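You operate a simulated robot arm through the tools that you are given. There is no shell and no other tool.

The job below is to be done with a simulated robot arm. You get a single attempt, and the scene is never put back.

TASK
Send the flat capsule through the hopper to the REWORK crate.
Fine: it lies on the sorting bench; set the chute lever before you open the gate, shut the gate after.

It is judged by the outcome, as a careful person would: the job done as asked, and still so three seconds after it is handed in. It fails if anything else is knocked over, pushed out of place, dropped, spilled or broken.

THE ROBOT
A 7-joint arm with a two-finger parallel gripper, fixed in place. Base frame: the origin is on the floor under the middle of its stand, x ahead of it, y to its left, z up; the work surface is at about z = 580. Units: mm, rad, N and s.
It reaches about 1479 mm from its shoulder. Its first joint turns from -2.897 to 2.897 rad. Payload 4.4 kg.
Tool frame: the origin (TCP) lies between the finger pads and is the grasp point; the fingertips stand 23 mm ahead of it; z points along the fingers, y is the line along which they close. The gripper opens to 94 mm. The fingers are 38 mm wide and 10 mm thick; the gripper's body (54 by 96 mm) begins 39 mm behind the TCP.
Orientation is that of the tool frame in the base frame, as a unit quaternion [x, y, z, w]. With the fingers straight down and closing along the base's y, the tool's x points along the base's -x, its y along +y and its z along -z.

THE INTERFACE
- The arm moves only by the tool drive_tool. Its argument "plan" is a list of rows, each an object (a shift or turn left out is 0, a gripper value left out holds the last) with "linear": the shift along the base's x, y, z in units of 100 mm (1.0 is 100 mm), a list of three; "dr": the turn, a rotation vector about the base's x, y, z in units of 120 degrees (1.0 is 120 degrees), a list of three; "grip": the opening, from 0 (shut) to 1 (fully open). In form: [{"linear": [tx, ty, tz], "dr": [wx, wy, wz], "grip": grip}, ...]. A call has 1 to 20 rows; each row is the pose to reach, as a shift and turn from the pose commanded when the call began. A call with a number of a shift or a turn outside -1 to 1 is refused whole. Rows are played at 5 a second. More than 50 mm and 0.15 rad between two rows, or a gripper value outside its range, and nothing of the call is played. A pose out of reach is approached as far as the arm can. The call stops where the force on the tool passes 90 N (or 10 N more than at its start, if that is more) or the arm is blocked; 0.2 s more then pass. The fingers move at their own pace (about 72 mm/s each) and stop on an object; they squeeze with about 25 N. The grip force told is the motor's: it shows also when the fingers shut on nothing. Time passes only in rows, and 0.2 s behind the last, so rows that repeat a pose let the fingers close. The reply holds the time, the measured pose of the TCP, the force on the tool along the base axes, the opening and the grip force, in the units named above and with some noise, with the torque about the TCP (base axes, N m) and any sound that the robot's microphone picked up.
- Cameras (640 x 400 px; columns grow to the right, rows downward): "scene" is fixed at [220.3, -500.2, 1649.2]; the picture's right is [0.59, -0.81, 0.00], its down [-0.45, -0.33, -0.83] and it looks along [0.67, 0.49, -0.56] (base axes); focal length 374 px, centre (320, 200). "wrist" rides on the gripper at [86, 16, -75] in the tool frame; the picture's right is [-0.18, 0.98, 0.00], its down [-0.58, -0.11, -0.81] and it looks along [-0.79, -0.15, 0.59] (tool axes); focal length 243 px, centre (320, 200). There is no depth. A picture from a camera that has moved, and an enlarged one, comes with that camera's place and axes in the base frame and with its lens.
- camera(camera): a new picture of that camera. No time passes.
- enlarge(camera, box): a new picture of the part [left, top, right, bottom] of that camera's present view, enlarged. No time passes.
- close_job(): hands the job in; it is judged then, once.

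Nothing tells you positions but the pictures and the camera data. Unless the task says otherwise, let go and move clear before handing in.

The tools are called after "Request:" by a JSON object that holds its "api" and its "payload". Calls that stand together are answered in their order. drive_tool: Moves the arm, as the interface text tells. Its arguments: {"type":"object","properties":{"plan":{"type":"array","items":{"type":"object","properties":{"linear":{"type":"array","items":{"type":"number"}},"dr":{"type":"array","items":{"type":"number"}},"grip":{"type":"number"}}}}},"required":["plan"]} The other tools are called the same way: camera (camera) takes a picture; enlarge (camera, box) takes an enlarged picture of a part of a camera's view; close_job () hands the job in.

At the start:

```text
time_s: 0.0
ee_pos: [735.5, 116.8, 1281.8]
tool_rot: [0.0, 1.0, 0.0, 0.001]
ft_force: [-1.1, 0.2, -0.3]
moment: [-0.03, 0.03, -0.01]
finger_gap: 94.1
grasp_force: 0.1
```

scene: 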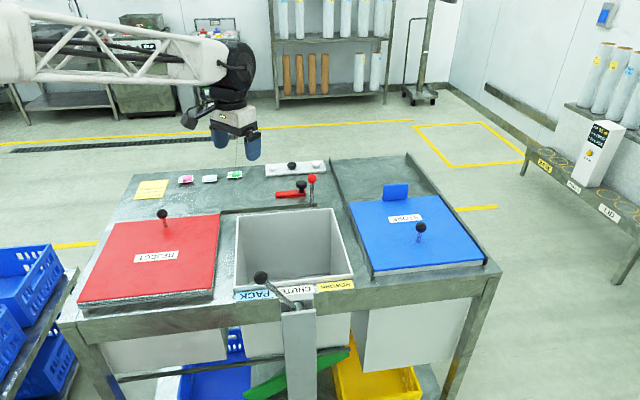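
wrist: 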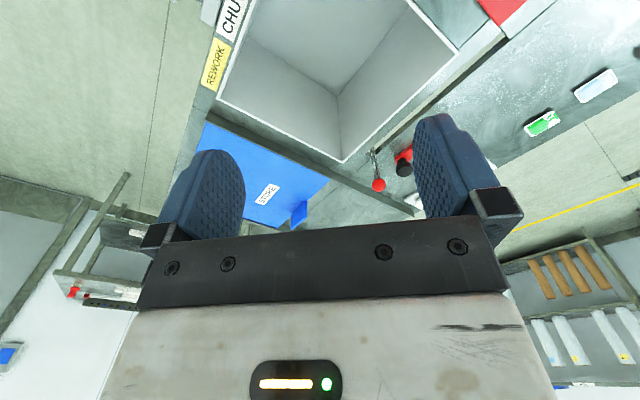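

I see a bench with a red REJECT lid, an open hopper in the middle with a chute lever labelled PACK/REWORK, and a blue STORE lid; small capsules and other items lie at the back. I'll enlarge parts of the view to find the flat capsule, the lever and the gate control.

Request:
{"api": "enlarge", "payload": {"camera": "scene", "box": [120, 150, 340, 290]}}

Request:
{"api": "enlarge", "payload": {"camera": "scene", "box": [220, 250, 380, 400]}}

Request:
{"api": "enlarge", "payload": {"camera": "scene", "box": [250, 150, 350, 220]}}

Request:
{"api": "enlarge", "payload": {"camera": "scene", "box": [130, 160, 260, 220]}}

Request:
{"api": "enlarge", "payload": {"camera": "wrist", "box": [340, 50, 640, 250]}}

```text
2.86 times, centred on (230, 220) of scene
camera zoom: at [220.3, -500.2, 1649.2], right [0.59, -0.81, 0.0], down [-0.45, -0.33, -0.83], along [0.67, 0.49, -0.56], focal length 1069 px, centre (577, 143)
```

zoom: 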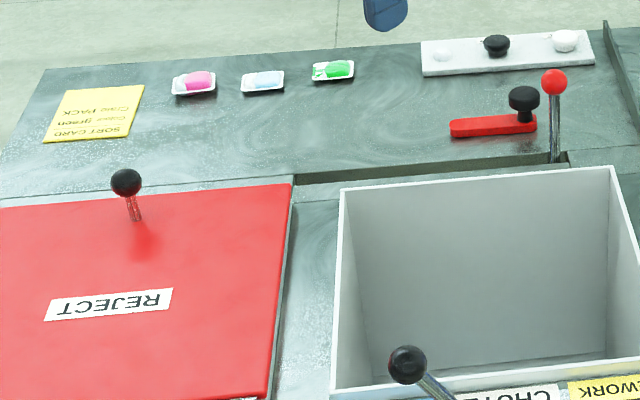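

```text
2.67 times, centred on (300, 325) of scene
camera zoom: at [220.3, -500.2, 1649.2], right [0.59, -0.81, 0.0], down [-0.45, -0.33, -0.83], along [0.67, 0.49, -0.56], focal length 998 px, centre (373, -133)
```

zoom: 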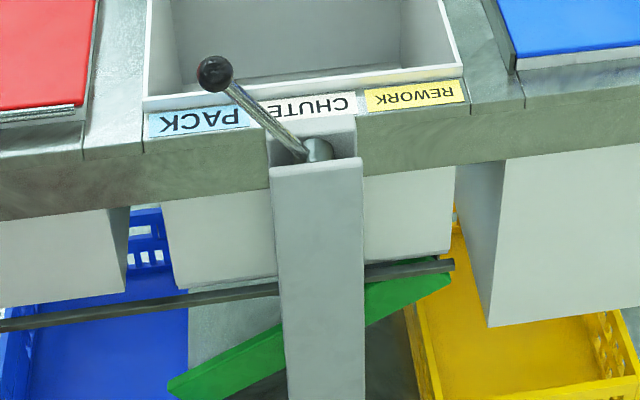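

```text
5.71 times, centred on (300, 185) of scene
camera zoom: at [220.3, -500.2, 1649.2], right [0.59, -0.81, 0.0], down [-0.45, -0.33, -0.83], along [0.67, 0.49, -0.56], focal length 2138 px, centre (434, 286)
```

zoom: 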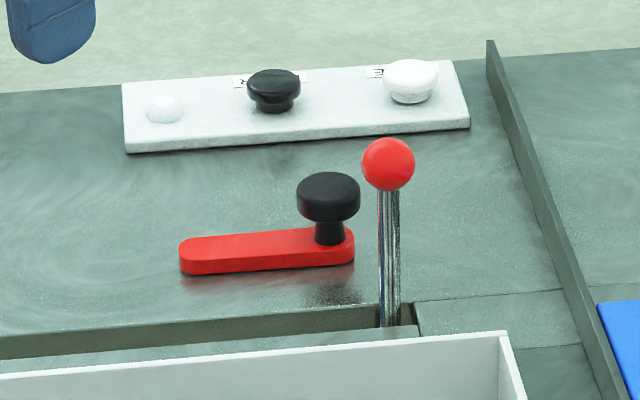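

```text
4.92 times, centred on (195, 190) of scene
camera zoom: at [220.3, -500.2, 1649.2], right [0.59, -0.81, 0.0], down [-0.45, -0.33, -0.83], along [0.67, 0.49, -0.56], focal length 1842 px, centre (935, 249)
```

zoom: 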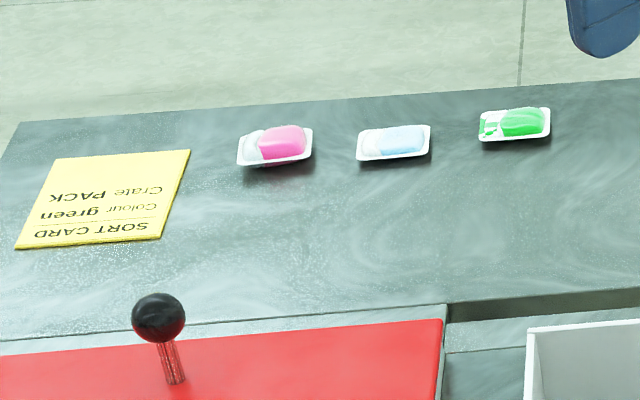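

```text
2.00 times, centred on (490, 150) of wrist
camera zoom: at [648.9, 131.7, 1356.3], right [0.18, 0.98, 0.0], down [0.58, -0.11, 0.81], along [0.79, -0.15, -0.59], focal length 485 px, centre (-20, 300)
```

zoom: 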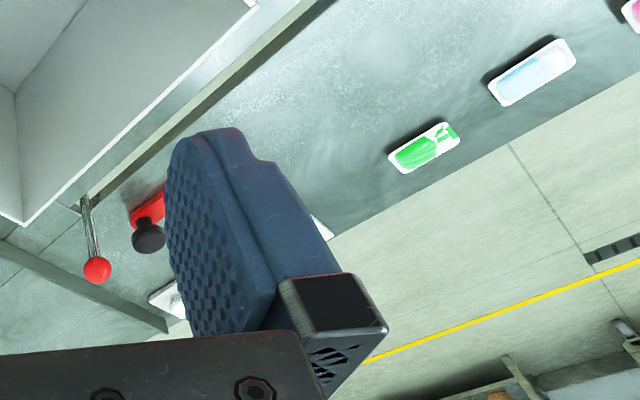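

The bench is turned about 45° to the base frame, and its top comes out near z≈880 when I triangulate from both cameras, not 580. Three trays (pink, light blue, green) lie at the back. Next I'll swing the wrist camera towards them to see which one is flat.

Request:
{"api": "drive_tool", "payload": {"plan": [{"linear": [0, 0.2, 0], "dr": [0, 0, 0.0625]}, {"linear": [0, 0.4, 0], "dr": [0, 0, 0.125]}, {"linear": [0, 0.6, 0], "dr": [0, 0, 0.1875]}, {"linear": [0, 0.8, 0], "dr": [0, 0, 0.25]}, {"linear": [0, 1.0, 0], "dr": [0, 0, 0.3125]}, {"linear": [0, 1.0, 0], "dr": [0, 0, 0.375]}]}}

```text
time_s: 1.4
ee_pos: [734.7, 215.5, 1281.1]
tool_rot: [-0.384, 0.923, 0.0, 0.0]
ft_force: [0.2, 0.2, -0.1]
moment: [0.03, 0.04, -0.02]
finger_gap: 93.9
grasp_force: 0.2
```

The turn came out as commanded. I'll move further left and down a little, then take a picture.

Request:
{"api": "drive_tool", "payload": {"plan": [{"linear": [-0.05, 0.4, -0.2]}, {"linear": [-0.1, 0.8, -0.5]}, {"linear": [-0.2, 1.0, -0.8]}, {"linear": [-0.2, 1.0, -0.8]}]}}

Request:
{"api": "camera", "payload": {"camera": "wrist"}}

Request:
{"api": "camera", "payload": {"camera": "scene"}}

```text
refused: row 2 steps farther than a row can; nothing moved
```

```text
taken
camera wrist: at [662.7, 165.7, 1356.0], right [-0.57, 0.82, 0.0], down [0.49, 0.33, 0.81], along [0.66, 0.46, -0.59], focal length 243 px, centre (320, 200)
```

wrist: 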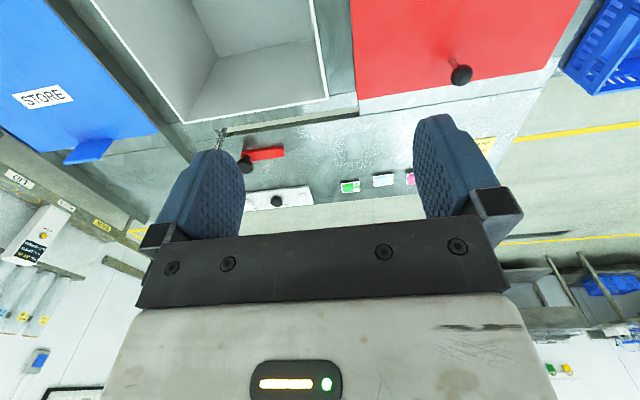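

```text
taken
```

scene: 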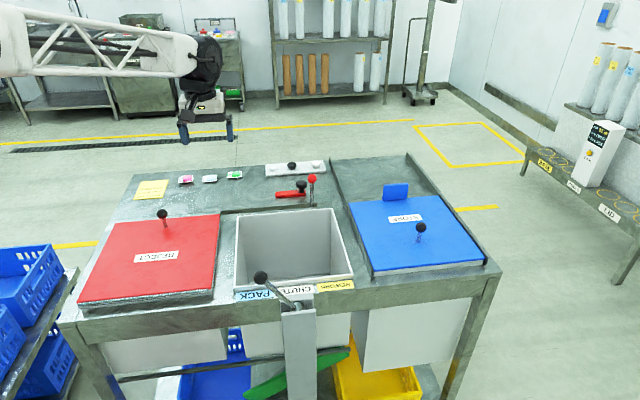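

The step between rows was too long (over 50 mm in total), so nothing moved. I'll send smaller steps that bring the camera closer to the capsule row.

Request:
{"api": "drive_tool", "payload": {"plan": [{"linear": [0.05, 0.3, -0.25]}, {"linear": [0.1, 0.6, -0.5]}, {"linear": [0.2, 0.85, -0.75]}, {"linear": [0.3, 1.0, -1.0]}, {"linear": [0.3, 1.0, -1.0]}]}}

Request:
{"api": "drive_tool", "payload": {"plan": [{"linear": [0.2, 0.3, -0.1]}, {"linear": [0.4, 0.6, -0.2]}, {"linear": [0.5, 1.0, -0.3]}, {"linear": [0.5, 1.0, -0.3]}]}}

Request:
{"api": "camera", "payload": {"camera": "wrist"}}

```text
time_s: 2.6
ee_pos: [766.8, 314.8, 1181.0]
tool_rot: [-0.383, 0.924, 0.0, 0.0]
ft_force: [-0.7, 0.0, 0.2]
moment: [0.01, 0.0, 0.02]
finger_gap: 93.9
grasp_force: 0.1
```

```text
time_s: 3.6
ee_pos: [820.4, 416.2, 1149.2]
tool_rot: [-0.382, 0.924, 0.0, 0.0]
ft_force: [0.1, 1.5, -1.1]
moment: [0.03, 0.01, -0.04]
finger_gap: 94.4
grasp_force: 0.1
```

```text
taken
camera wrist: at [746.3, 365.7, 1224.2], right [-0.56, 0.83, 0.0], down [0.49, 0.33, 0.81], along [0.67, 0.46, -0.59], focal length 243 px, centre (320, 200)
```

wrist: 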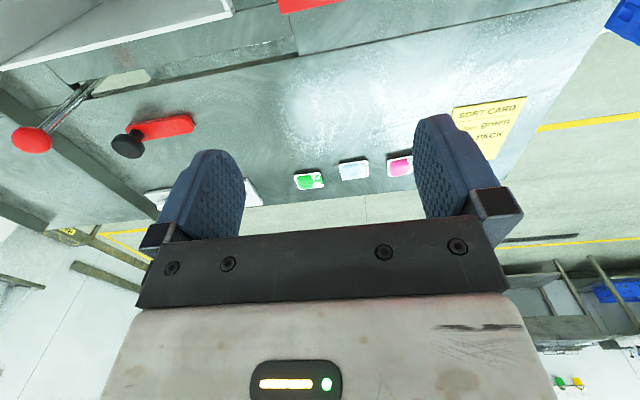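

Request:
{"api": "enlarge", "payload": {"camera": "wrist", "box": [270, 130, 430, 230]}}

Request:
{"api": "enlarge", "payload": {"camera": "wrist", "box": [0, 60, 260, 220]}}

Request:
{"api": "enlarge", "payload": {"camera": "scene", "box": [170, 160, 250, 190]}}

Request:
{"api": "enlarge", "payload": {"camera": "scene", "box": [255, 150, 335, 200]}}

```text
4.00 times, centred on (350, 180) of wrist
camera zoom: at [746.3, 365.7, 1224.2], right [-0.56, 0.83, 0.0], down [0.49, 0.33, 0.81], along [0.67, 0.46, -0.59], focal length 970 px, centre (200, 280)
```

zoom: 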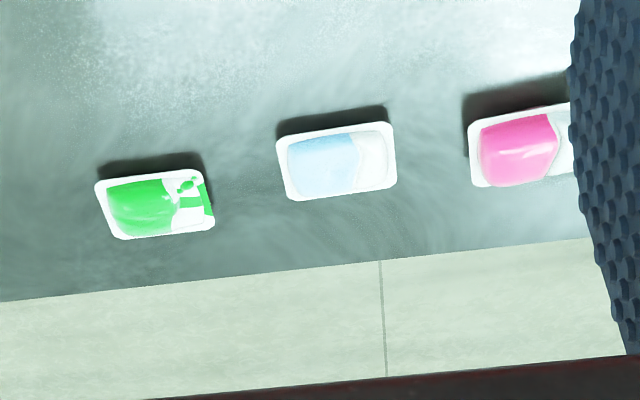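

```text
2.46 times, centred on (130, 140) of wrist
camera zoom: at [746.3, 365.7, 1224.2], right [-0.56, 0.83, 0.0], down [0.49, 0.33, 0.81], along [0.67, 0.46, -0.59], focal length 597 px, centre (788, 348)
```

zoom: 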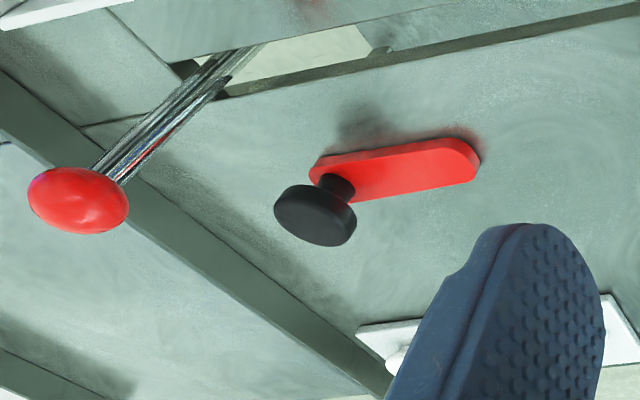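

```text
8.00 times, centred on (210, 175) of scene
camera zoom: at [220.3, -500.2, 1649.2], right [0.59, -0.81, 0.0], down [-0.45, -0.33, -0.83], along [0.67, 0.49, -0.56], focal length 2994 px, centre (1200, 400)
```

zoom: 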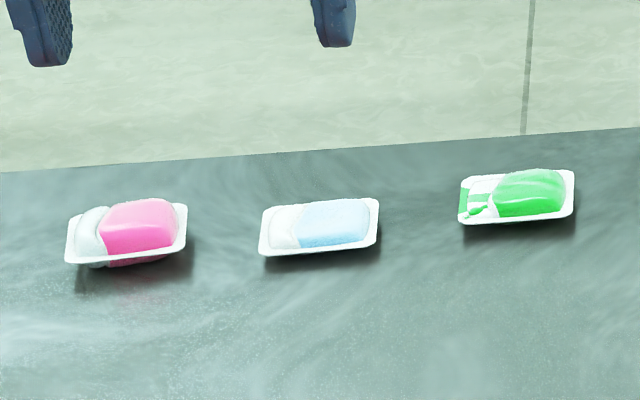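

```text
8.00 times, centred on (295, 175) of scene
camera zoom: at [220.3, -500.2, 1649.2], right [0.59, -0.81, 0.0], down [-0.45, -0.33, -0.83], along [0.67, 0.49, -0.56], focal length 2994 px, centre (520, 400)
```

zoom: 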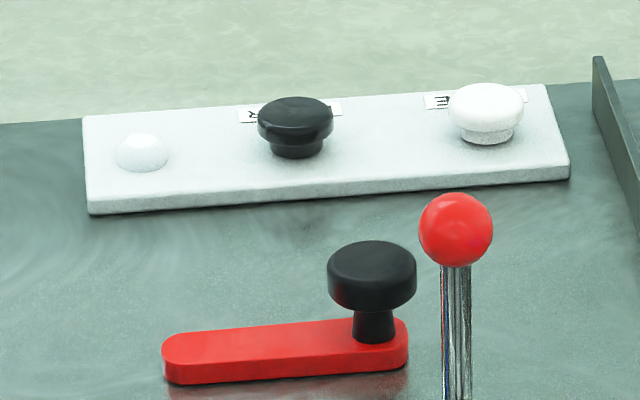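

I make out a pink, a light-blue and a green pod, each in a small tray. The light-blue one looks flattest, but I want a closer view before deciding, and I also want to read the panel labels. Next I'll move closer.

Request:
{"api": "drive_tool", "payload": {"plan": [{"linear": [0.2, 0.2, -0.3]}, {"linear": [0.4, 0.4, -0.6]}, {"linear": [0.6, 0.6, -0.85]}, {"linear": [0.8, 0.8, -1.0]}, {"linear": [0.9, 0.9, -1.0]}, {"linear": [0.9, 0.9, -1.0]}]}}

Request:
{"api": "camera", "payload": {"camera": "wrist"}}

Request:
{"api": "camera", "payload": {"camera": "scene"}}

```text
time_s: 5.0
ee_pos: [907.2, 507.1, 1052.6]
tool_rot: [-0.383, 0.924, 0.0, 0.0]
ft_force: [0.8, -0.5, -0.2]
moment: [0.03, 0.0, -0.01]
finger_gap: 94.0
grasp_force: 0.1
```

```text
taken
camera wrist: at [834.5, 456.1, 1127.1], right [-0.56, 0.83, 0.0], down [0.49, 0.33, 0.81], along [0.67, 0.46, -0.59], focal length 243 px, centre (320, 200)
```

wrist: 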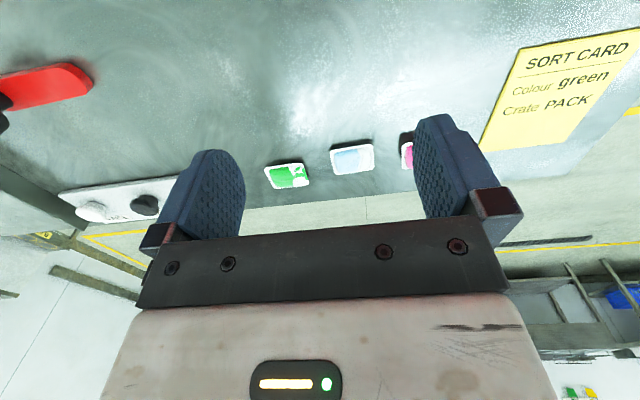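

```text
taken
```

scene: 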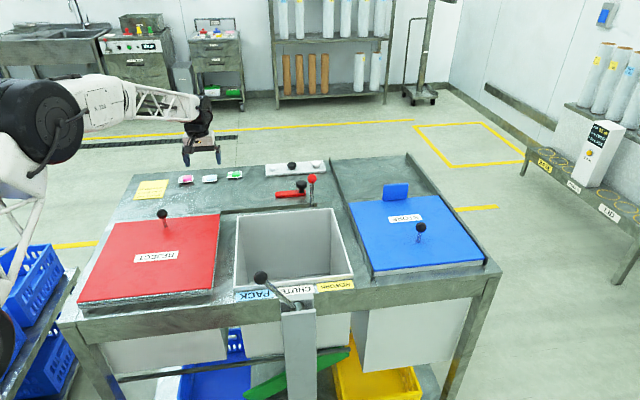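

Request:
{"api": "enlarge", "payload": {"camera": "wrist", "box": [250, 120, 420, 220]}}

Request:
{"api": "enlarge", "payload": {"camera": "wrist", "box": [50, 160, 210, 240]}}

```text
3.76 times, centred on (335, 170) of wrist
camera zoom: at [834.5, 456.1, 1127.1], right [-0.56, 0.83, 0.0], down [0.49, 0.33, 0.81], along [0.67, 0.46, -0.59], focal length 913 px, centre (264, 313)
```

zoom: 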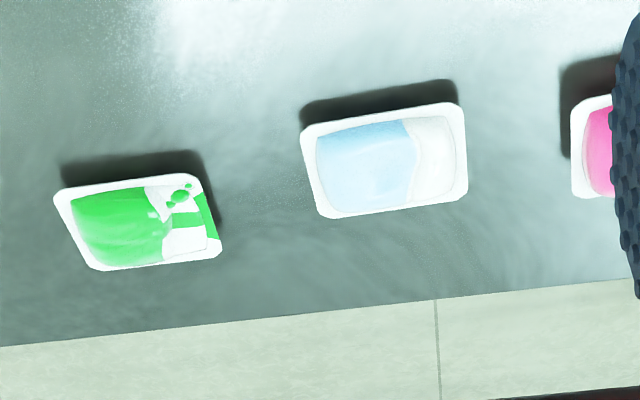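

```text
4.00 times, centred on (130, 200) of wrist
camera zoom: at [834.5, 456.1, 1127.1], right [-0.56, 0.83, 0.0], down [0.49, 0.33, 0.81], along [0.67, 0.46, -0.59], focal length 970 px, centre (1080, 200)
```

zoom: 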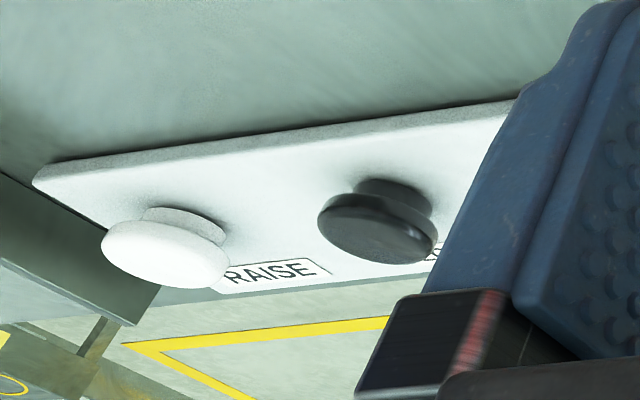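

The panel's white button reads "RAISE". I'll tilt the gripper so the camera looks at the capsules from a lower angle and I can compare how high they stand.

Request:
{"api": "drive_tool", "payload": {"plan": [{"linear": [-0.15, -0.1, 0], "dr": [0.044, -0.044, 0]}, {"linear": [-0.3, -0.2, -0.1], "dr": [0.088, -0.088, 0]}, {"linear": [-0.45, -0.3, -0.25], "dr": [0.132, -0.132, 0]}, {"linear": [-0.6, -0.45, -0.4], "dr": [0.177, -0.177, 0]}, {"linear": [-0.65, -0.5, -0.5], "dr": [0.177, -0.177, 0]}, {"linear": [-0.65, -0.5, -0.5], "dr": [0.177, -0.177, 0]}]}}

Request:
{"api": "camera", "payload": {"camera": "wrist"}}

```text
time_s: 6.4
ee_pos: [840.9, 456.1, 1000.8]
tool_rot: [-0.369, 0.893, 0.099, 0.24]
ft_force: [-0.1, -0.5, -0.4]
moment: [-0.01, 0.01, 0.0]
finger_gap: 93.6
grasp_force: 0.1
```

```text
taken
camera wrist: at [749.8, 387.4, 1022.5], right [-0.58, 0.81, 0.09], down [0.15, -0.01, 0.99], along [0.8, 0.59, -0.11], focal length 243 px, centre (320, 200)
```

wrist: 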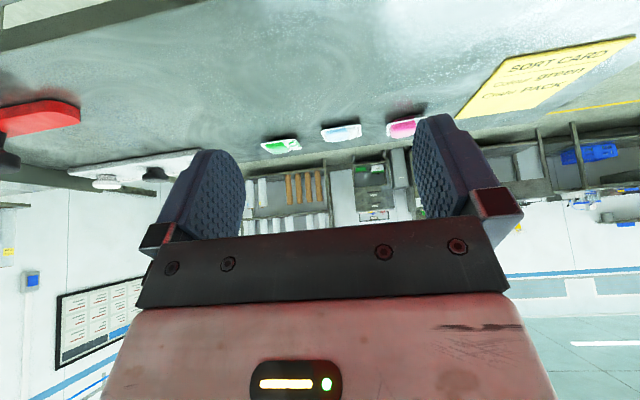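

Request:
{"api": "enlarge", "payload": {"camera": "wrist", "box": [250, 105, 430, 165]}}

Request:
{"api": "enlarge", "payload": {"camera": "wrist", "box": [60, 140, 220, 200]}}

Request:
{"api": "enlarge", "payload": {"camera": "wrist", "box": [440, 30, 640, 130]}}

```text
3.56 times, centred on (340, 135) of wrist
camera zoom: at [749.8, 387.4, 1022.5], right [-0.58, 0.81, 0.09], down [0.15, -0.01, 0.99], along [0.8, 0.59, -0.11], focal length 863 px, centre (249, 431)
```

zoom: 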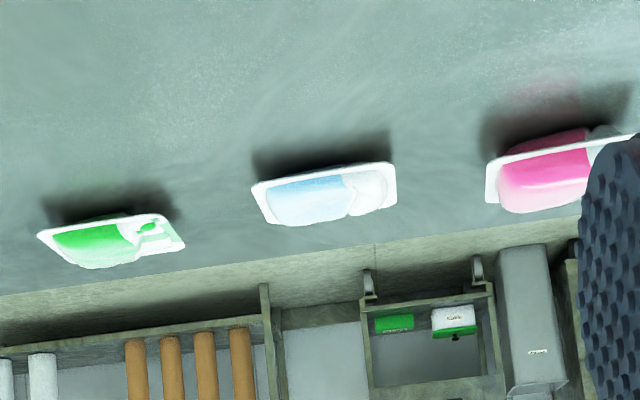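

```text
4.00 times, centred on (140, 170) of wrist
camera zoom: at [749.8, 387.4, 1022.5], right [-0.58, 0.81, 0.09], down [0.15, -0.01, 0.99], along [0.8, 0.59, -0.11], focal length 970 px, centre (1040, 320)
```

zoom: 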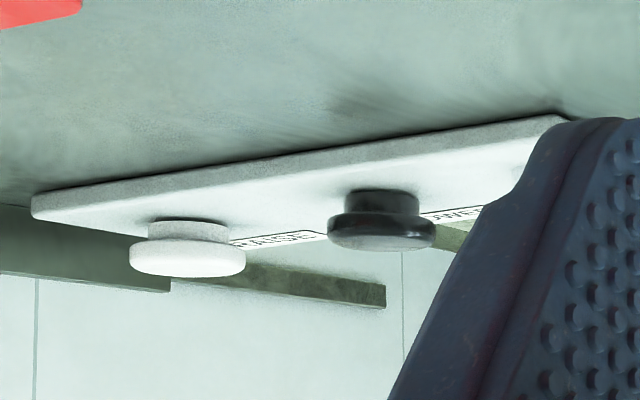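

```text
3.20 times, centred on (540, 80) of wrist
camera zoom: at [749.8, 387.4, 1022.5], right [-0.58, 0.81, 0.09], down [0.15, -0.01, 0.99], along [0.8, 0.59, -0.11], focal length 776 px, centre (-384, 584)
```

zoom: 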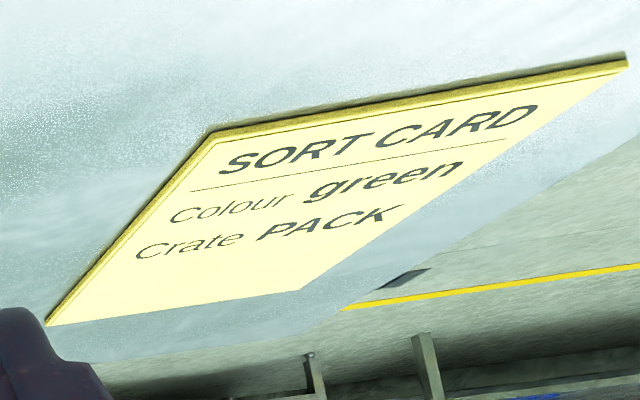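

I can see pink clearly bulges on both sides, so now I'll zoom in further on blue and green to compare them.

Request:
{"api": "enlarge", "payload": {"camera": "wrist", "box": [256, 120, 312, 155]}}

Request:
{"api": "enlarge", "payload": {"camera": "wrist", "box": [316, 115, 372, 150]}}

Request:
{"api": "enlarge", "payload": {"camera": "wrist", "box": [376, 105, 432, 140]}}

```text
11.43 times, centred on (284, 138) of wrist
camera zoom: at [749.8, 387.4, 1022.5], right [-0.58, 0.81, 0.09], down [0.15, -0.01, 0.99], along [0.8, 0.59, -0.11], focal length 2773 px, centre (731, 914)
```

zoom: 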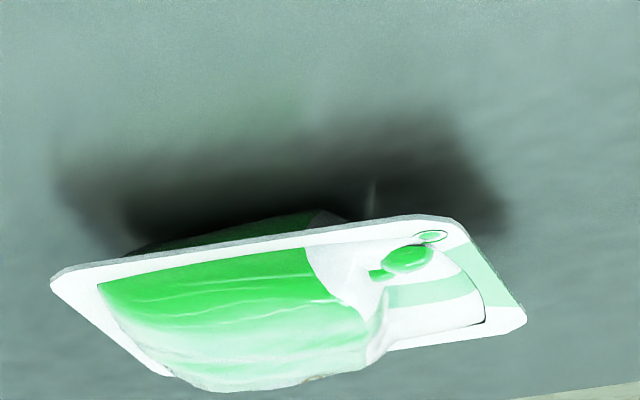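

```text
11.43 times, centred on (344, 132) of wrist
camera zoom: at [749.8, 387.4, 1022.5], right [-0.58, 0.81, 0.09], down [0.15, -0.01, 0.99], along [0.8, 0.59, -0.11], focal length 2773 px, centre (46, 971)
```

zoom: 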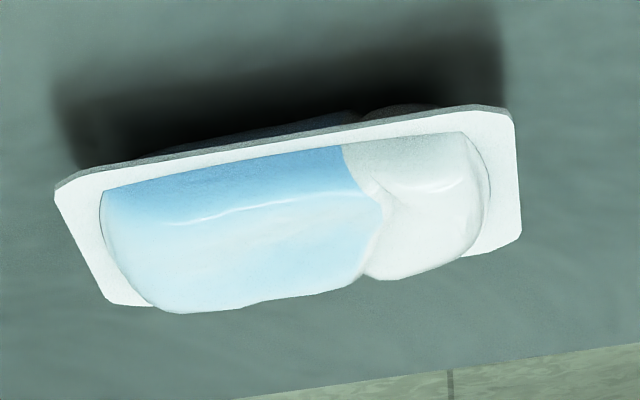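

```text
11.43 times, centred on (404, 122) of wrist
camera zoom: at [749.8, 387.4, 1022.5], right [-0.58, 0.81, 0.09], down [0.15, -0.01, 0.99], along [0.8, 0.59, -0.11], focal length 2773 px, centre (-640, 1086)
```

zoom: 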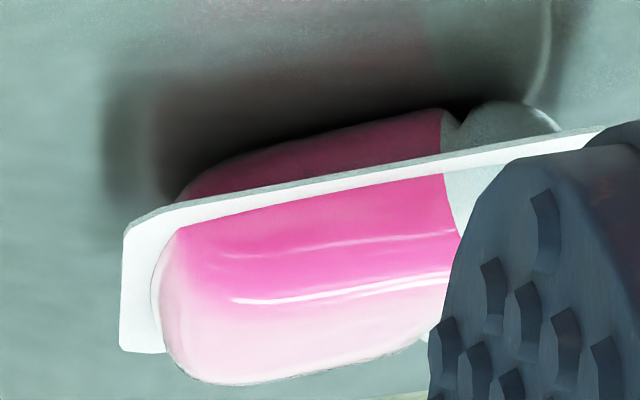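

Pink is clearly thick, but blue and green look close in this view. I'll lower the camera for a more grazing view and measure their heights.

Request:
{"api": "drive_tool", "payload": {"plan": [{"linear": [0, 0, -0.25]}, {"linear": [0, 0, -0.45]}, {"linear": [0, 0, -0.45]}]}}

Request:
{"api": "camera", "payload": {"camera": "wrist"}}

Request:
{"api": "enlarge", "payload": {"camera": "wrist", "box": [250, 120, 430, 200]}}

```text
time_s: 7.2
ee_pos: [840.7, 457.5, 955.0]
tool_rot: [-0.369, 0.893, 0.099, 0.239]
ft_force: [-0.1, -1.0, -0.5]
moment: [0.01, -0.01, 0.0]
finger_gap: 94.1
grasp_force: 0.1
```

```text
taken
camera wrist: at [750.3, 388.0, 977.8], right [-0.58, 0.81, 0.09], down [0.15, -0.01, 0.99], along [0.8, 0.59, -0.12], focal length 243 px, centre (320, 200)
```

wrist: 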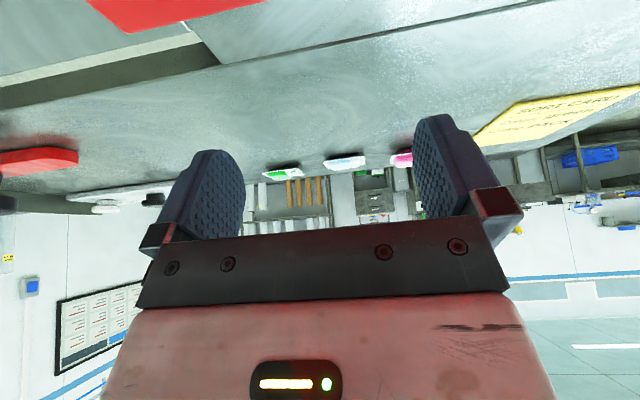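

```text
3.56 times, centred on (340, 160) of wrist
camera zoom: at [750.3, 388.0, 977.8], right [-0.58, 0.81, 0.09], down [0.15, -0.01, 0.99], along [0.8, 0.59, -0.12], focal length 863 px, centre (249, 342)
```

zoom: 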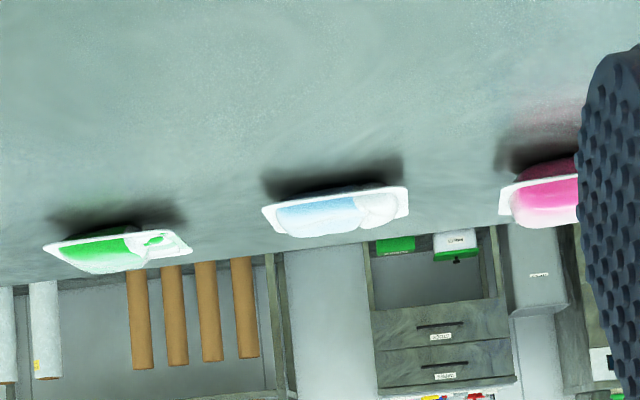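

Request:
{"api": "enlarge", "payload": {"camera": "wrist", "box": [256, 150, 312, 185]}}

Request:
{"api": "enlarge", "payload": {"camera": "wrist", "box": [316, 140, 372, 175]}}

Request:
{"api": "enlarge", "payload": {"camera": "wrist", "box": [376, 135, 432, 170]}}

```text
11.43 times, centred on (284, 168) of wrist
camera zoom: at [750.3, 388.0, 977.8], right [-0.58, 0.81, 0.09], down [0.15, -0.01, 0.99], along [0.8, 0.59, -0.12], focal length 2773 px, centre (731, 571)
```

zoom: 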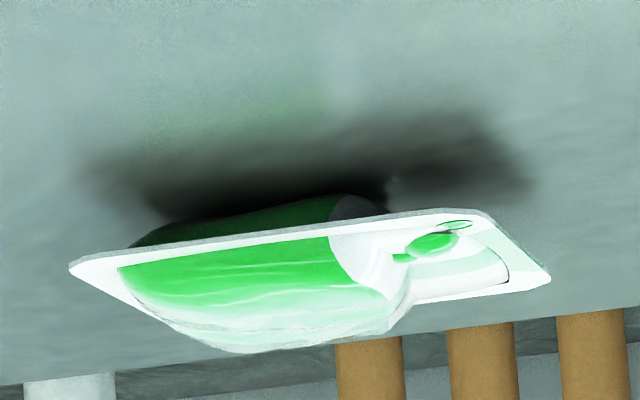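

```text
11.43 times, centred on (344, 158) of wrist
camera zoom: at [750.3, 388.0, 977.8], right [-0.58, 0.81, 0.09], down [0.15, -0.01, 0.99], along [0.8, 0.59, -0.12], focal length 2773 px, centre (46, 686)
```

zoom: 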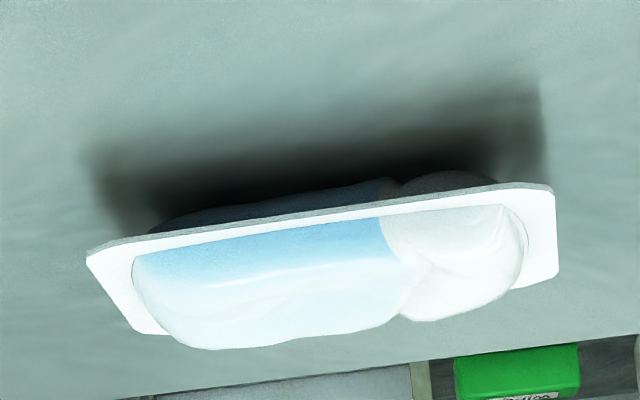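

```text
11.43 times, centred on (404, 152) of wrist
camera zoom: at [750.3, 388.0, 977.8], right [-0.58, 0.81, 0.09], down [0.15, -0.01, 0.99], along [0.8, 0.59, -0.12], focal length 2773 px, centre (-640, 743)
```

zoom: 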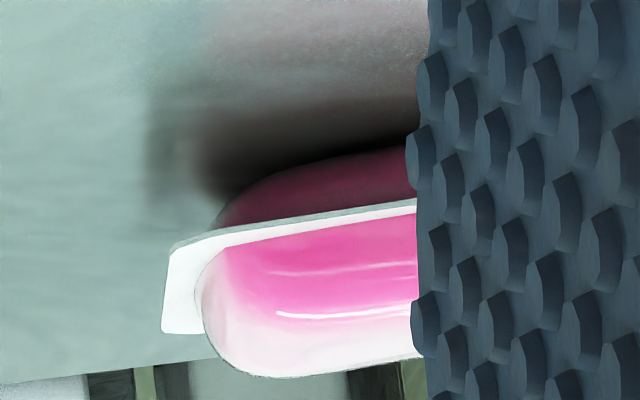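

Pink is about 27 mm tall, while blue and green measure about the same (roughly 19–20 mm), so the choice isn't settled yet. I'll enlarge each capsule strongly in the scene camera.

Request:
{"api": "enlarge", "payload": {"camera": "scene", "box": [176, 172, 196, 186]}}

Request:
{"api": "enlarge", "payload": {"camera": "scene", "box": [200, 172, 220, 186]}}

Request:
{"api": "enlarge", "payload": {"camera": "scene", "box": [225, 168, 245, 182]}}

```text
16.00 times, centred on (186, 179) of scene
camera zoom: at [220.3, -500.2, 1649.2], right [0.59, -0.81, 0.0], down [-0.45, -0.33, -0.83], along [0.67, 0.49, -0.56], focal length 5987 px, centre (2464, 536)
```

zoom: 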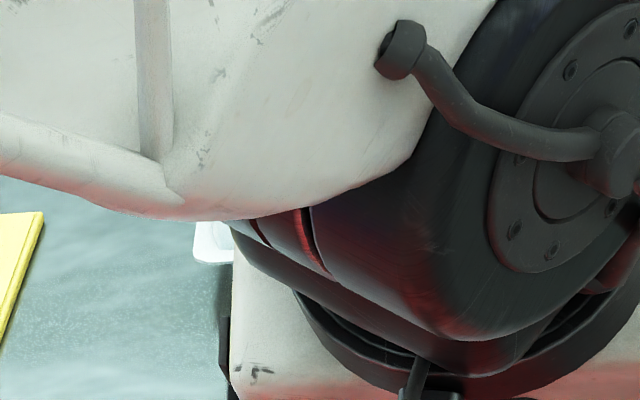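

```text
16.00 times, centred on (210, 179) of scene
camera zoom: at [220.3, -500.2, 1649.2], right [0.59, -0.81, 0.0], down [-0.45, -0.33, -0.83], along [0.67, 0.49, -0.56], focal length 5987 px, centre (2080, 536)
```

zoom: 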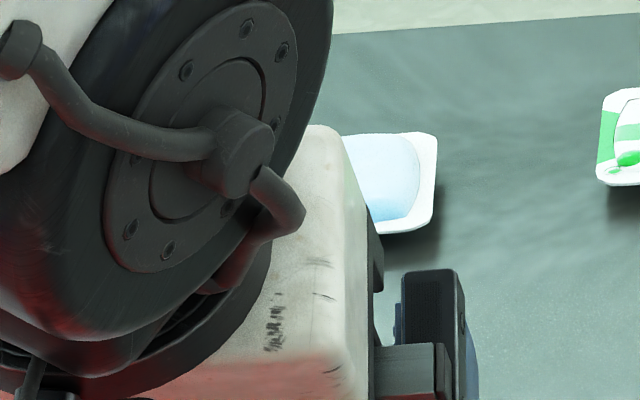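

```text
16.00 times, centred on (235, 175) of scene
camera zoom: at [220.3, -500.2, 1649.2], right [0.59, -0.81, 0.0], down [-0.45, -0.33, -0.83], along [0.67, 0.49, -0.56], focal length 5987 px, centre (1680, 600)
```

zoom: 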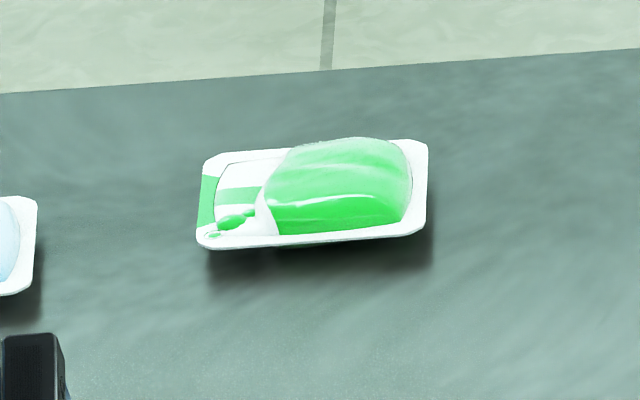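

My arm now hides part of the scene view. I'll back up and level the gripper again so both cameras can inspect all three capsules.

Request:
{"api": "drive_tool", "payload": {"plan": [{"linear": [-0.1, -0.1, 0.4]}, {"linear": [-0.3, -0.2, 0.8], "dr": [-0.044, 0.044, 0]}, {"linear": [-0.6, -0.4, 1.0], "dr": [-0.088, 0.088, 0]}, {"linear": [-0.9, -0.7, 1.0], "dr": [-0.132, 0.132, 0]}, {"linear": [-1.0, -0.9, 1.0], "dr": [-0.177, 0.177, 0]}, {"linear": [-1.0, -0.9, 1.0], "dr": [-0.177, 0.177, 0]}]}}

Request:
{"api": "camera", "payload": {"camera": "scene"}}

Request:
{"api": "enlarge", "payload": {"camera": "scene", "box": [176, 172, 196, 186]}}

Request:
{"api": "enlarge", "payload": {"camera": "scene", "box": [200, 172, 220, 186]}}

Request:
{"api": "enlarge", "payload": {"camera": "scene", "box": [225, 168, 245, 182]}}

Request:
{"api": "camera", "payload": {"camera": "wrist"}}

```text
time_s: 8.6
ee_pos: [741.1, 367.4, 1055.9]
tool_rot: [-0.382, 0.924, 0.0, -0.001]
ft_force: [-0.2, -0.6, 0.1]
moment: [0.01, -0.02, -0.01]
finger_gap: 94.2
grasp_force: 0.1
```

```text
taken
```

scene: 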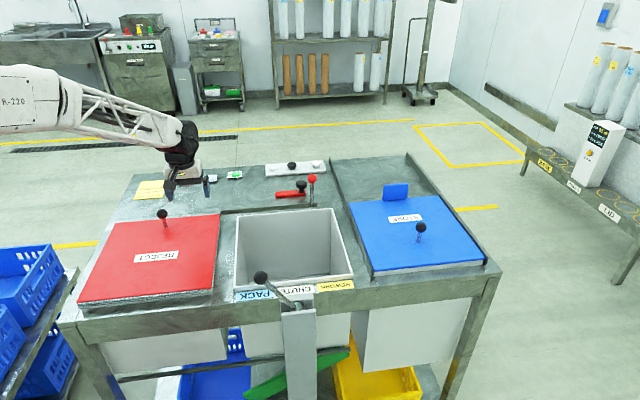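

```text
16.00 times, centred on (186, 179) of scene
camera zoom: at [220.3, -500.2, 1649.2], right [0.59, -0.81, 0.0], down [-0.45, -0.33, -0.83], along [0.67, 0.49, -0.56], focal length 5987 px, centre (2464, 536)
```

zoom: 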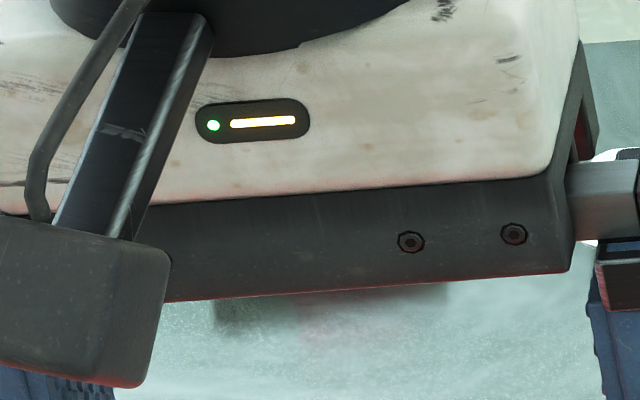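

```text
16.00 times, centred on (210, 179) of scene
camera zoom: at [220.3, -500.2, 1649.2], right [0.59, -0.81, 0.0], down [-0.45, -0.33, -0.83], along [0.67, 0.49, -0.56], focal length 5987 px, centre (2080, 536)
```

zoom: 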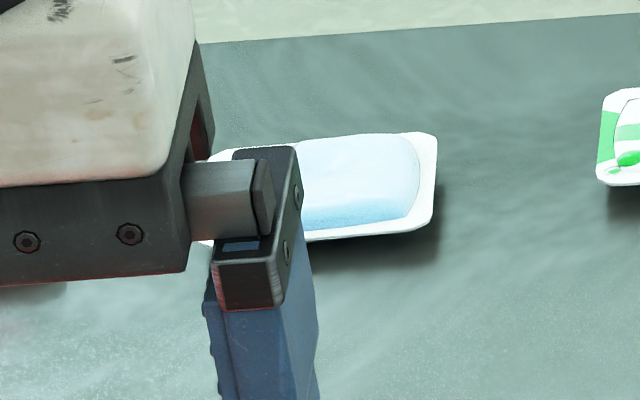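

```text
16.00 times, centred on (235, 175) of scene
camera zoom: at [220.3, -500.2, 1649.2], right [0.59, -0.81, 0.0], down [-0.45, -0.33, -0.83], along [0.67, 0.49, -0.56], focal length 5987 px, centre (1680, 600)
```

zoom: 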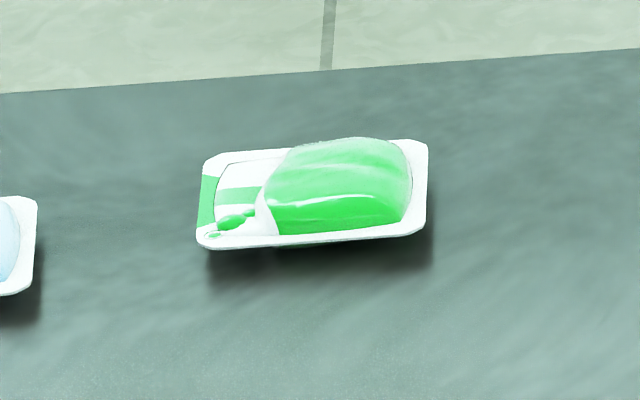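

```text
taken
camera wrist: at [668.2, 316.0, 1131.2], right [-0.56, 0.83, 0.0], down [0.49, 0.34, 0.81], along [0.66, 0.45, -0.59], focal length 243 px, centre (320, 200)
```

wrist: 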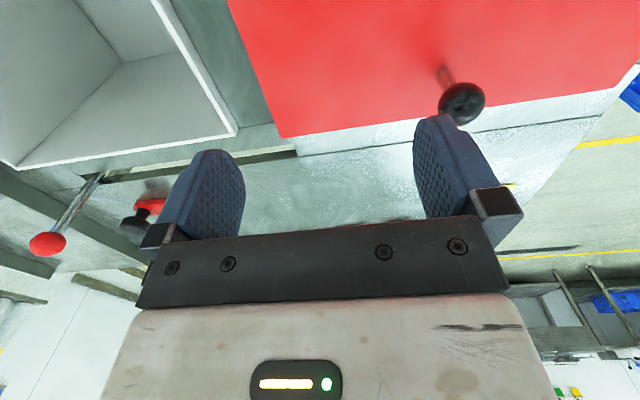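

The green capsule has a burst chamber with streaks of leaked fluid, pink is fully plump, and blue is intact but low and slack. That makes blue the flat one. Before touching anything I'll look at the hopper, gate handle, red bar and chute lever from above.

Request:
{"api": "drive_tool", "payload": {"plan": [{"linear": [0, -0.3, 0.3]}, {"linear": [0, -0.6, 0.6]}, {"linear": [0, -0.9, 0.9]}, {"linear": [0, -1.0, 1.0]}, {"linear": [0, -1.0, 1.0]}]}}

Request:
{"api": "drive_tool", "payload": {"plan": [{"linear": [0, -0.4, 0.2]}, {"linear": [0, -0.8, 0.4]}, {"linear": [0, -1.0, 0.4]}, {"linear": [0, -1.0, 0.4]}]}}

Request:
{"api": "camera", "payload": {"camera": "wrist"}}

```text
time_s: 9.8
ee_pos: [740.2, 266.5, 1156.2]
tool_rot: [-0.383, 0.924, 0.0, 0.0]
ft_force: [0.3, 0.9, 0.1]
moment: [0.05, 0.0, -0.01]
finger_gap: 94.4
grasp_force: 0.1
```

```text
time_s: 10.8
ee_pos: [741.3, 166.6, 1196.6]
tool_rot: [-0.383, 0.924, 0.0, 0.0]
ft_force: [0.0, -0.1, 0.0]
moment: [0.01, -0.02, 0.0]
finger_gap: 93.9
grasp_force: 0.1
```

```text
taken
camera wrist: at [669.4, 115.2, 1271.8], right [-0.56, 0.83, 0.0], down [0.49, 0.33, 0.81], along [0.67, 0.46, -0.59], focal length 243 px, centre (320, 200)
```

wrist: 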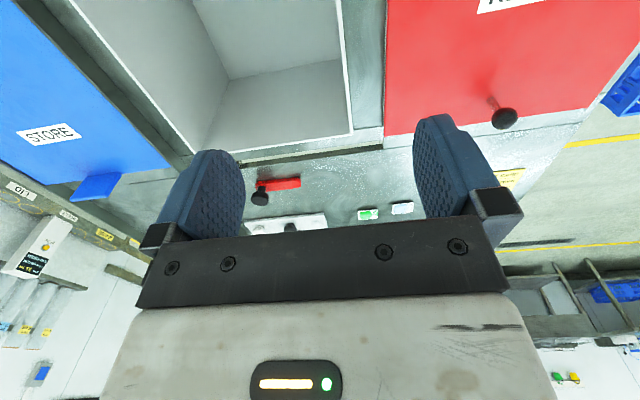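

I now see the panel, the red bar and part of the hopper. I'll shift further right and back for a full view.

Request:
{"api": "drive_tool", "payload": {"plan": [{"linear": [0, -0.45, 0]}, {"linear": [0, -0.9, 0]}, {"linear": [0, -1.0, 0]}, {"linear": [0, -1.0, 0]}]}}

Request:
{"api": "camera", "payload": {"camera": "wrist"}}

Request:
{"api": "enlarge", "payload": {"camera": "wrist", "box": [230, 130, 440, 250]}}

Request:
{"api": "enlarge", "payload": {"camera": "wrist", "box": [120, 0, 440, 180]}}

```text
time_s: 11.8
ee_pos: [740.5, 65.5, 1198.1]
tool_rot: [-0.383, 0.924, 0.0, 0.0]
ft_force: [-0.5, -0.4, 0.5]
moment: [-0.01, -0.05, -0.04]
finger_gap: 93.8
grasp_force: 0.1
```

```text
taken
camera wrist: at [668.8, 15.2, 1272.0], right [-0.56, 0.83, 0.0], down [0.49, 0.33, 0.81], along [0.67, 0.46, -0.59], focal length 243 px, centre (320, 200)
```

wrist: 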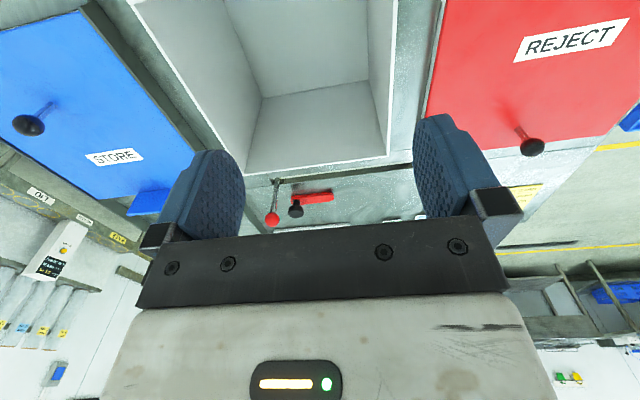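

```text
3.05 times, centred on (335, 190) of wrist
camera zoom: at [668.8, 15.2, 1272.0], right [-0.56, 0.83, 0.0], down [0.49, 0.33, 0.81], along [0.67, 0.46, -0.59], focal length 739 px, centre (274, 230)
```

zoom: 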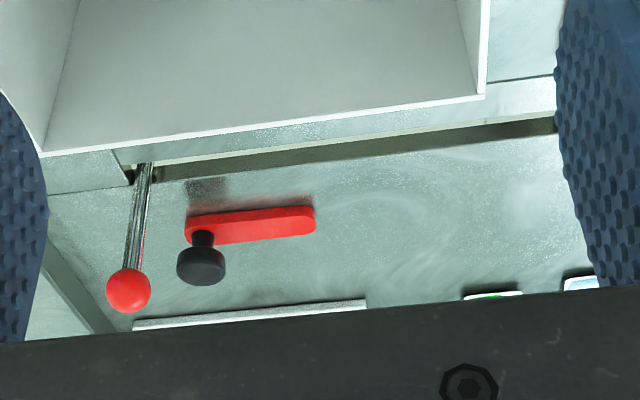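

```text
2.00 times, centred on (280, 90) of wrist
camera zoom: at [668.8, 15.2, 1272.0], right [-0.56, 0.83, 0.0], down [0.49, 0.33, 0.81], along [0.67, 0.46, -0.59], focal length 485 px, centre (400, 420)
```

zoom: 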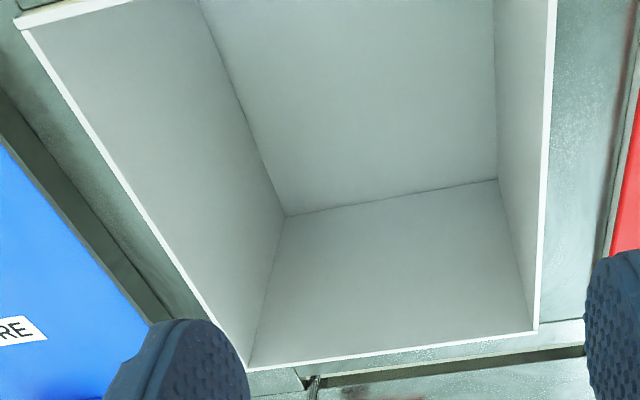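

The hopper floor (gate) is shut, and the red-ball rod sits at the right end of a slot behind the hopper, so that looks like the gate handle. Now I'll turn the wrist so the fingers close across the bench and view the chute lever from its side.

Request:
{"api": "drive_tool", "payload": {"plan": [{"linear": [-0.1, 0, 0], "dr": [0, 0, -0.0682]}, {"linear": [-0.2, 0, 0], "dr": [0, 0, -0.1364]}, {"linear": [-0.3, 0, 0], "dr": [0, 0, -0.2045]}, {"linear": [-0.4, 0, 0], "dr": [0, 0, -0.2727]}, {"linear": [-0.5, 0, 0], "dr": [0, 0, -0.3409]}, {"linear": [-0.6, 0, 0], "dr": [0, 0, -0.4091]}, {"linear": [-0.7, 0, 0], "dr": [0, 0, -0.4773]}, {"linear": [-0.8, 0, 0], "dr": [0, 0, -0.5455]}, {"linear": [-0.9, 0, 0], "dr": [0, 0, -0.6136]}, {"linear": [-1.0, 0, 0], "dr": [0, 0, -0.6818]}, {"linear": [-1.0, 0, 0], "dr": [0, 0, -0.75]}, {"linear": [-1.0, 0, 0], "dr": [0, 0, -0.75]}]}}

Request:
{"api": "drive_tool", "payload": {"plan": [{"linear": [-0.4, 0, -0.2]}, {"linear": [-0.8, 0, -0.4]}, {"linear": [-0.8, 0, -0.4]}]}}

Request:
{"api": "camera", "payload": {"camera": "wrist"}}

Request:
{"api": "camera", "payload": {"camera": "scene"}}

```text
time_s: 14.4
ee_pos: [641.1, 66.8, 1197.7]
tool_rot: [0.384, 0.923, -0.001, -0.001]
ft_force: [0.3, 0.4, 0.8]
moment: [0.04, 0.02, 0.04]
finger_gap: 93.9
grasp_force: 0.1
```

```text
time_s: 15.2
ee_pos: [558.6, 67.4, 1157.0]
tool_rot: [0.383, 0.924, 0.0, 0.0]
ft_force: [-0.4, -0.2, -0.3]
moment: [0.0, -0.04, 0.02]
finger_gap: 93.7
grasp_force: 0.1
```

```text
taken
camera wrist: at [508.9, 138.1, 1231.7], right [0.83, 0.56, 0.0], down [0.33, -0.49, 0.81], along [0.46, -0.67, -0.59], focal length 243 px, centre (320, 200)
```

wrist: 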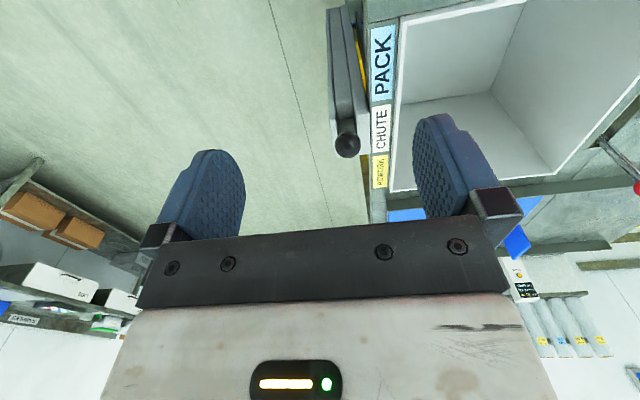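

```text
taken
```

scene: 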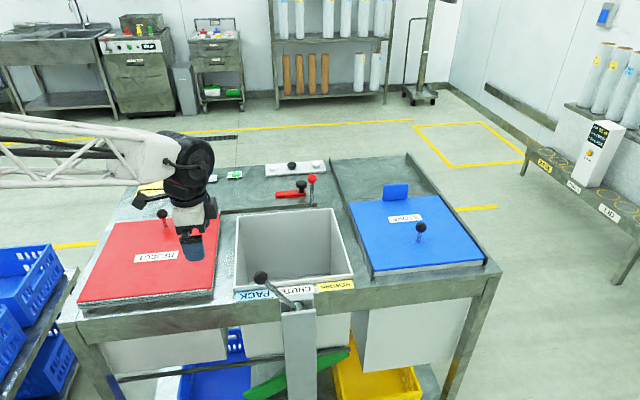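

I've triangulated the lever ball at about (650, -9, 1000). I'll zoom in on the lever, its pivot and the labels.

Request:
{"api": "enlarge", "payload": {"camera": "wrist", "box": [290, 0, 450, 200]}}

Request:
{"api": "enlarge", "payload": {"camera": "scene", "box": [235, 260, 365, 340]}}

Request:
{"api": "enlarge", "payload": {"camera": "scene", "box": [150, 320, 450, 400]}}

```text
2.00 times, centred on (370, 100) of wrist
camera zoom: at [508.9, 138.1, 1231.7], right [0.83, 0.56, 0.0], down [0.33, -0.49, 0.81], along [0.46, -0.67, -0.59], focal length 485 px, centre (220, 400)
```

zoom: 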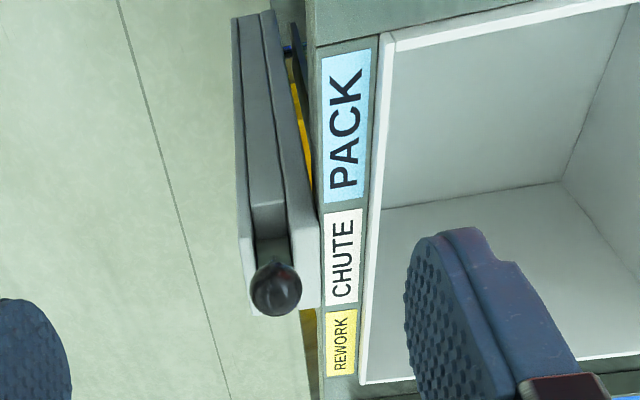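

```text
4.92 times, centred on (300, 300) of scene
camera zoom: at [220.3, -500.2, 1649.2], right [0.59, -0.81, 0.0], down [-0.45, -0.33, -0.83], along [0.67, 0.49, -0.56], focal length 1842 px, centre (418, -292)
```

zoom: 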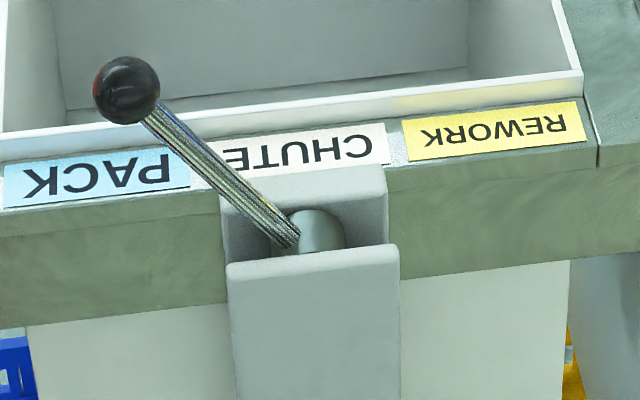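

```text
2.13 times, centred on (300, 360) of scene
camera zoom: at [220.3, -500.2, 1649.2], right [0.59, -0.81, 0.0], down [-0.45, -0.33, -0.83], along [0.67, 0.49, -0.56], focal length 798 px, centre (363, -141)
```

zoom: 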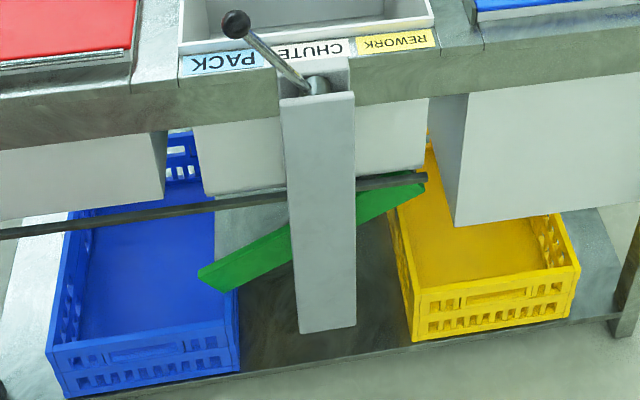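

The lever is in the PACK position and the green chute slopes left, to the blue crate. I'll go above the lever ball with the fingers straddling it along the bench depth, then check before descending.

Request:
{"api": "drive_tool", "payload": {"plan": [{"linear": [0.3, -0.25, 0]}, {"linear": [0.6, -0.5, 0]}, {"linear": [0.91, -0.76, 0]}, {"linear": [0.91, -0.76, -0.4]}, {"linear": [0.91, -0.76, -0.8]}, {"linear": [0.91, -0.76, -0.8]}]}}

Request:
{"api": "camera", "payload": {"camera": "wrist"}}

Request:
{"api": "enlarge", "payload": {"camera": "scene", "box": [200, 200, 360, 320]}}

```text
time_s: 16.6
ee_pos: [651.2, -10.2, 1074.9]
tool_rot: [0.383, 0.924, 0.0, 0.0]
ft_force: [0.3, 0.5, 0.5]
moment: [-0.04, -0.04, -0.01]
finger_gap: 94.2
grasp_force: 0.1
```

```text
taken
camera wrist: at [601.4, 61.8, 1150.3], right [0.83, 0.56, 0.0], down [0.33, -0.49, 0.81], along [0.46, -0.67, -0.59], focal length 243 px, centre (320, 200)
```

wrist: 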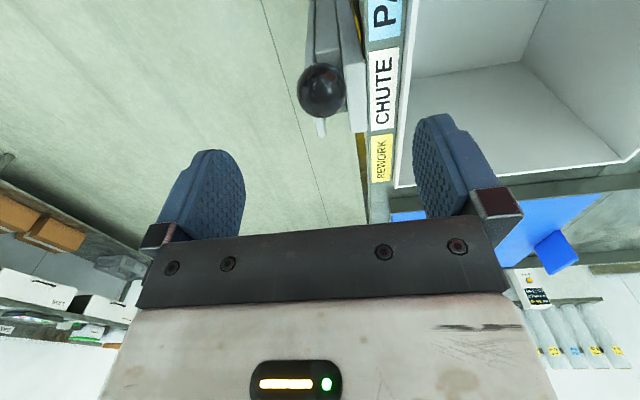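

```text
3.33 times, centred on (280, 260) of scene
camera zoom: at [220.3, -500.2, 1649.2], right [0.59, -0.81, 0.0], down [-0.45, -0.33, -0.83], along [0.67, 0.49, -0.56], focal length 1247 px, centre (453, 0)
```

zoom: 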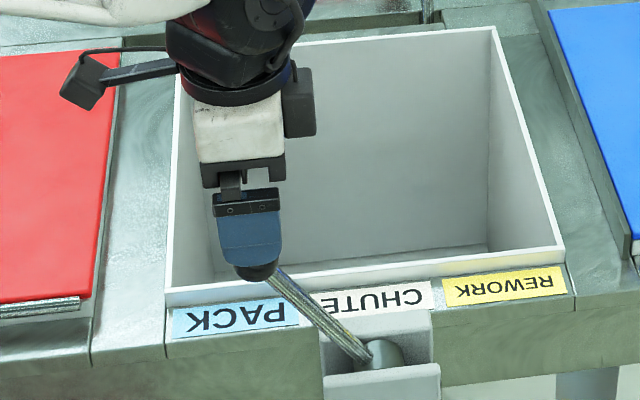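

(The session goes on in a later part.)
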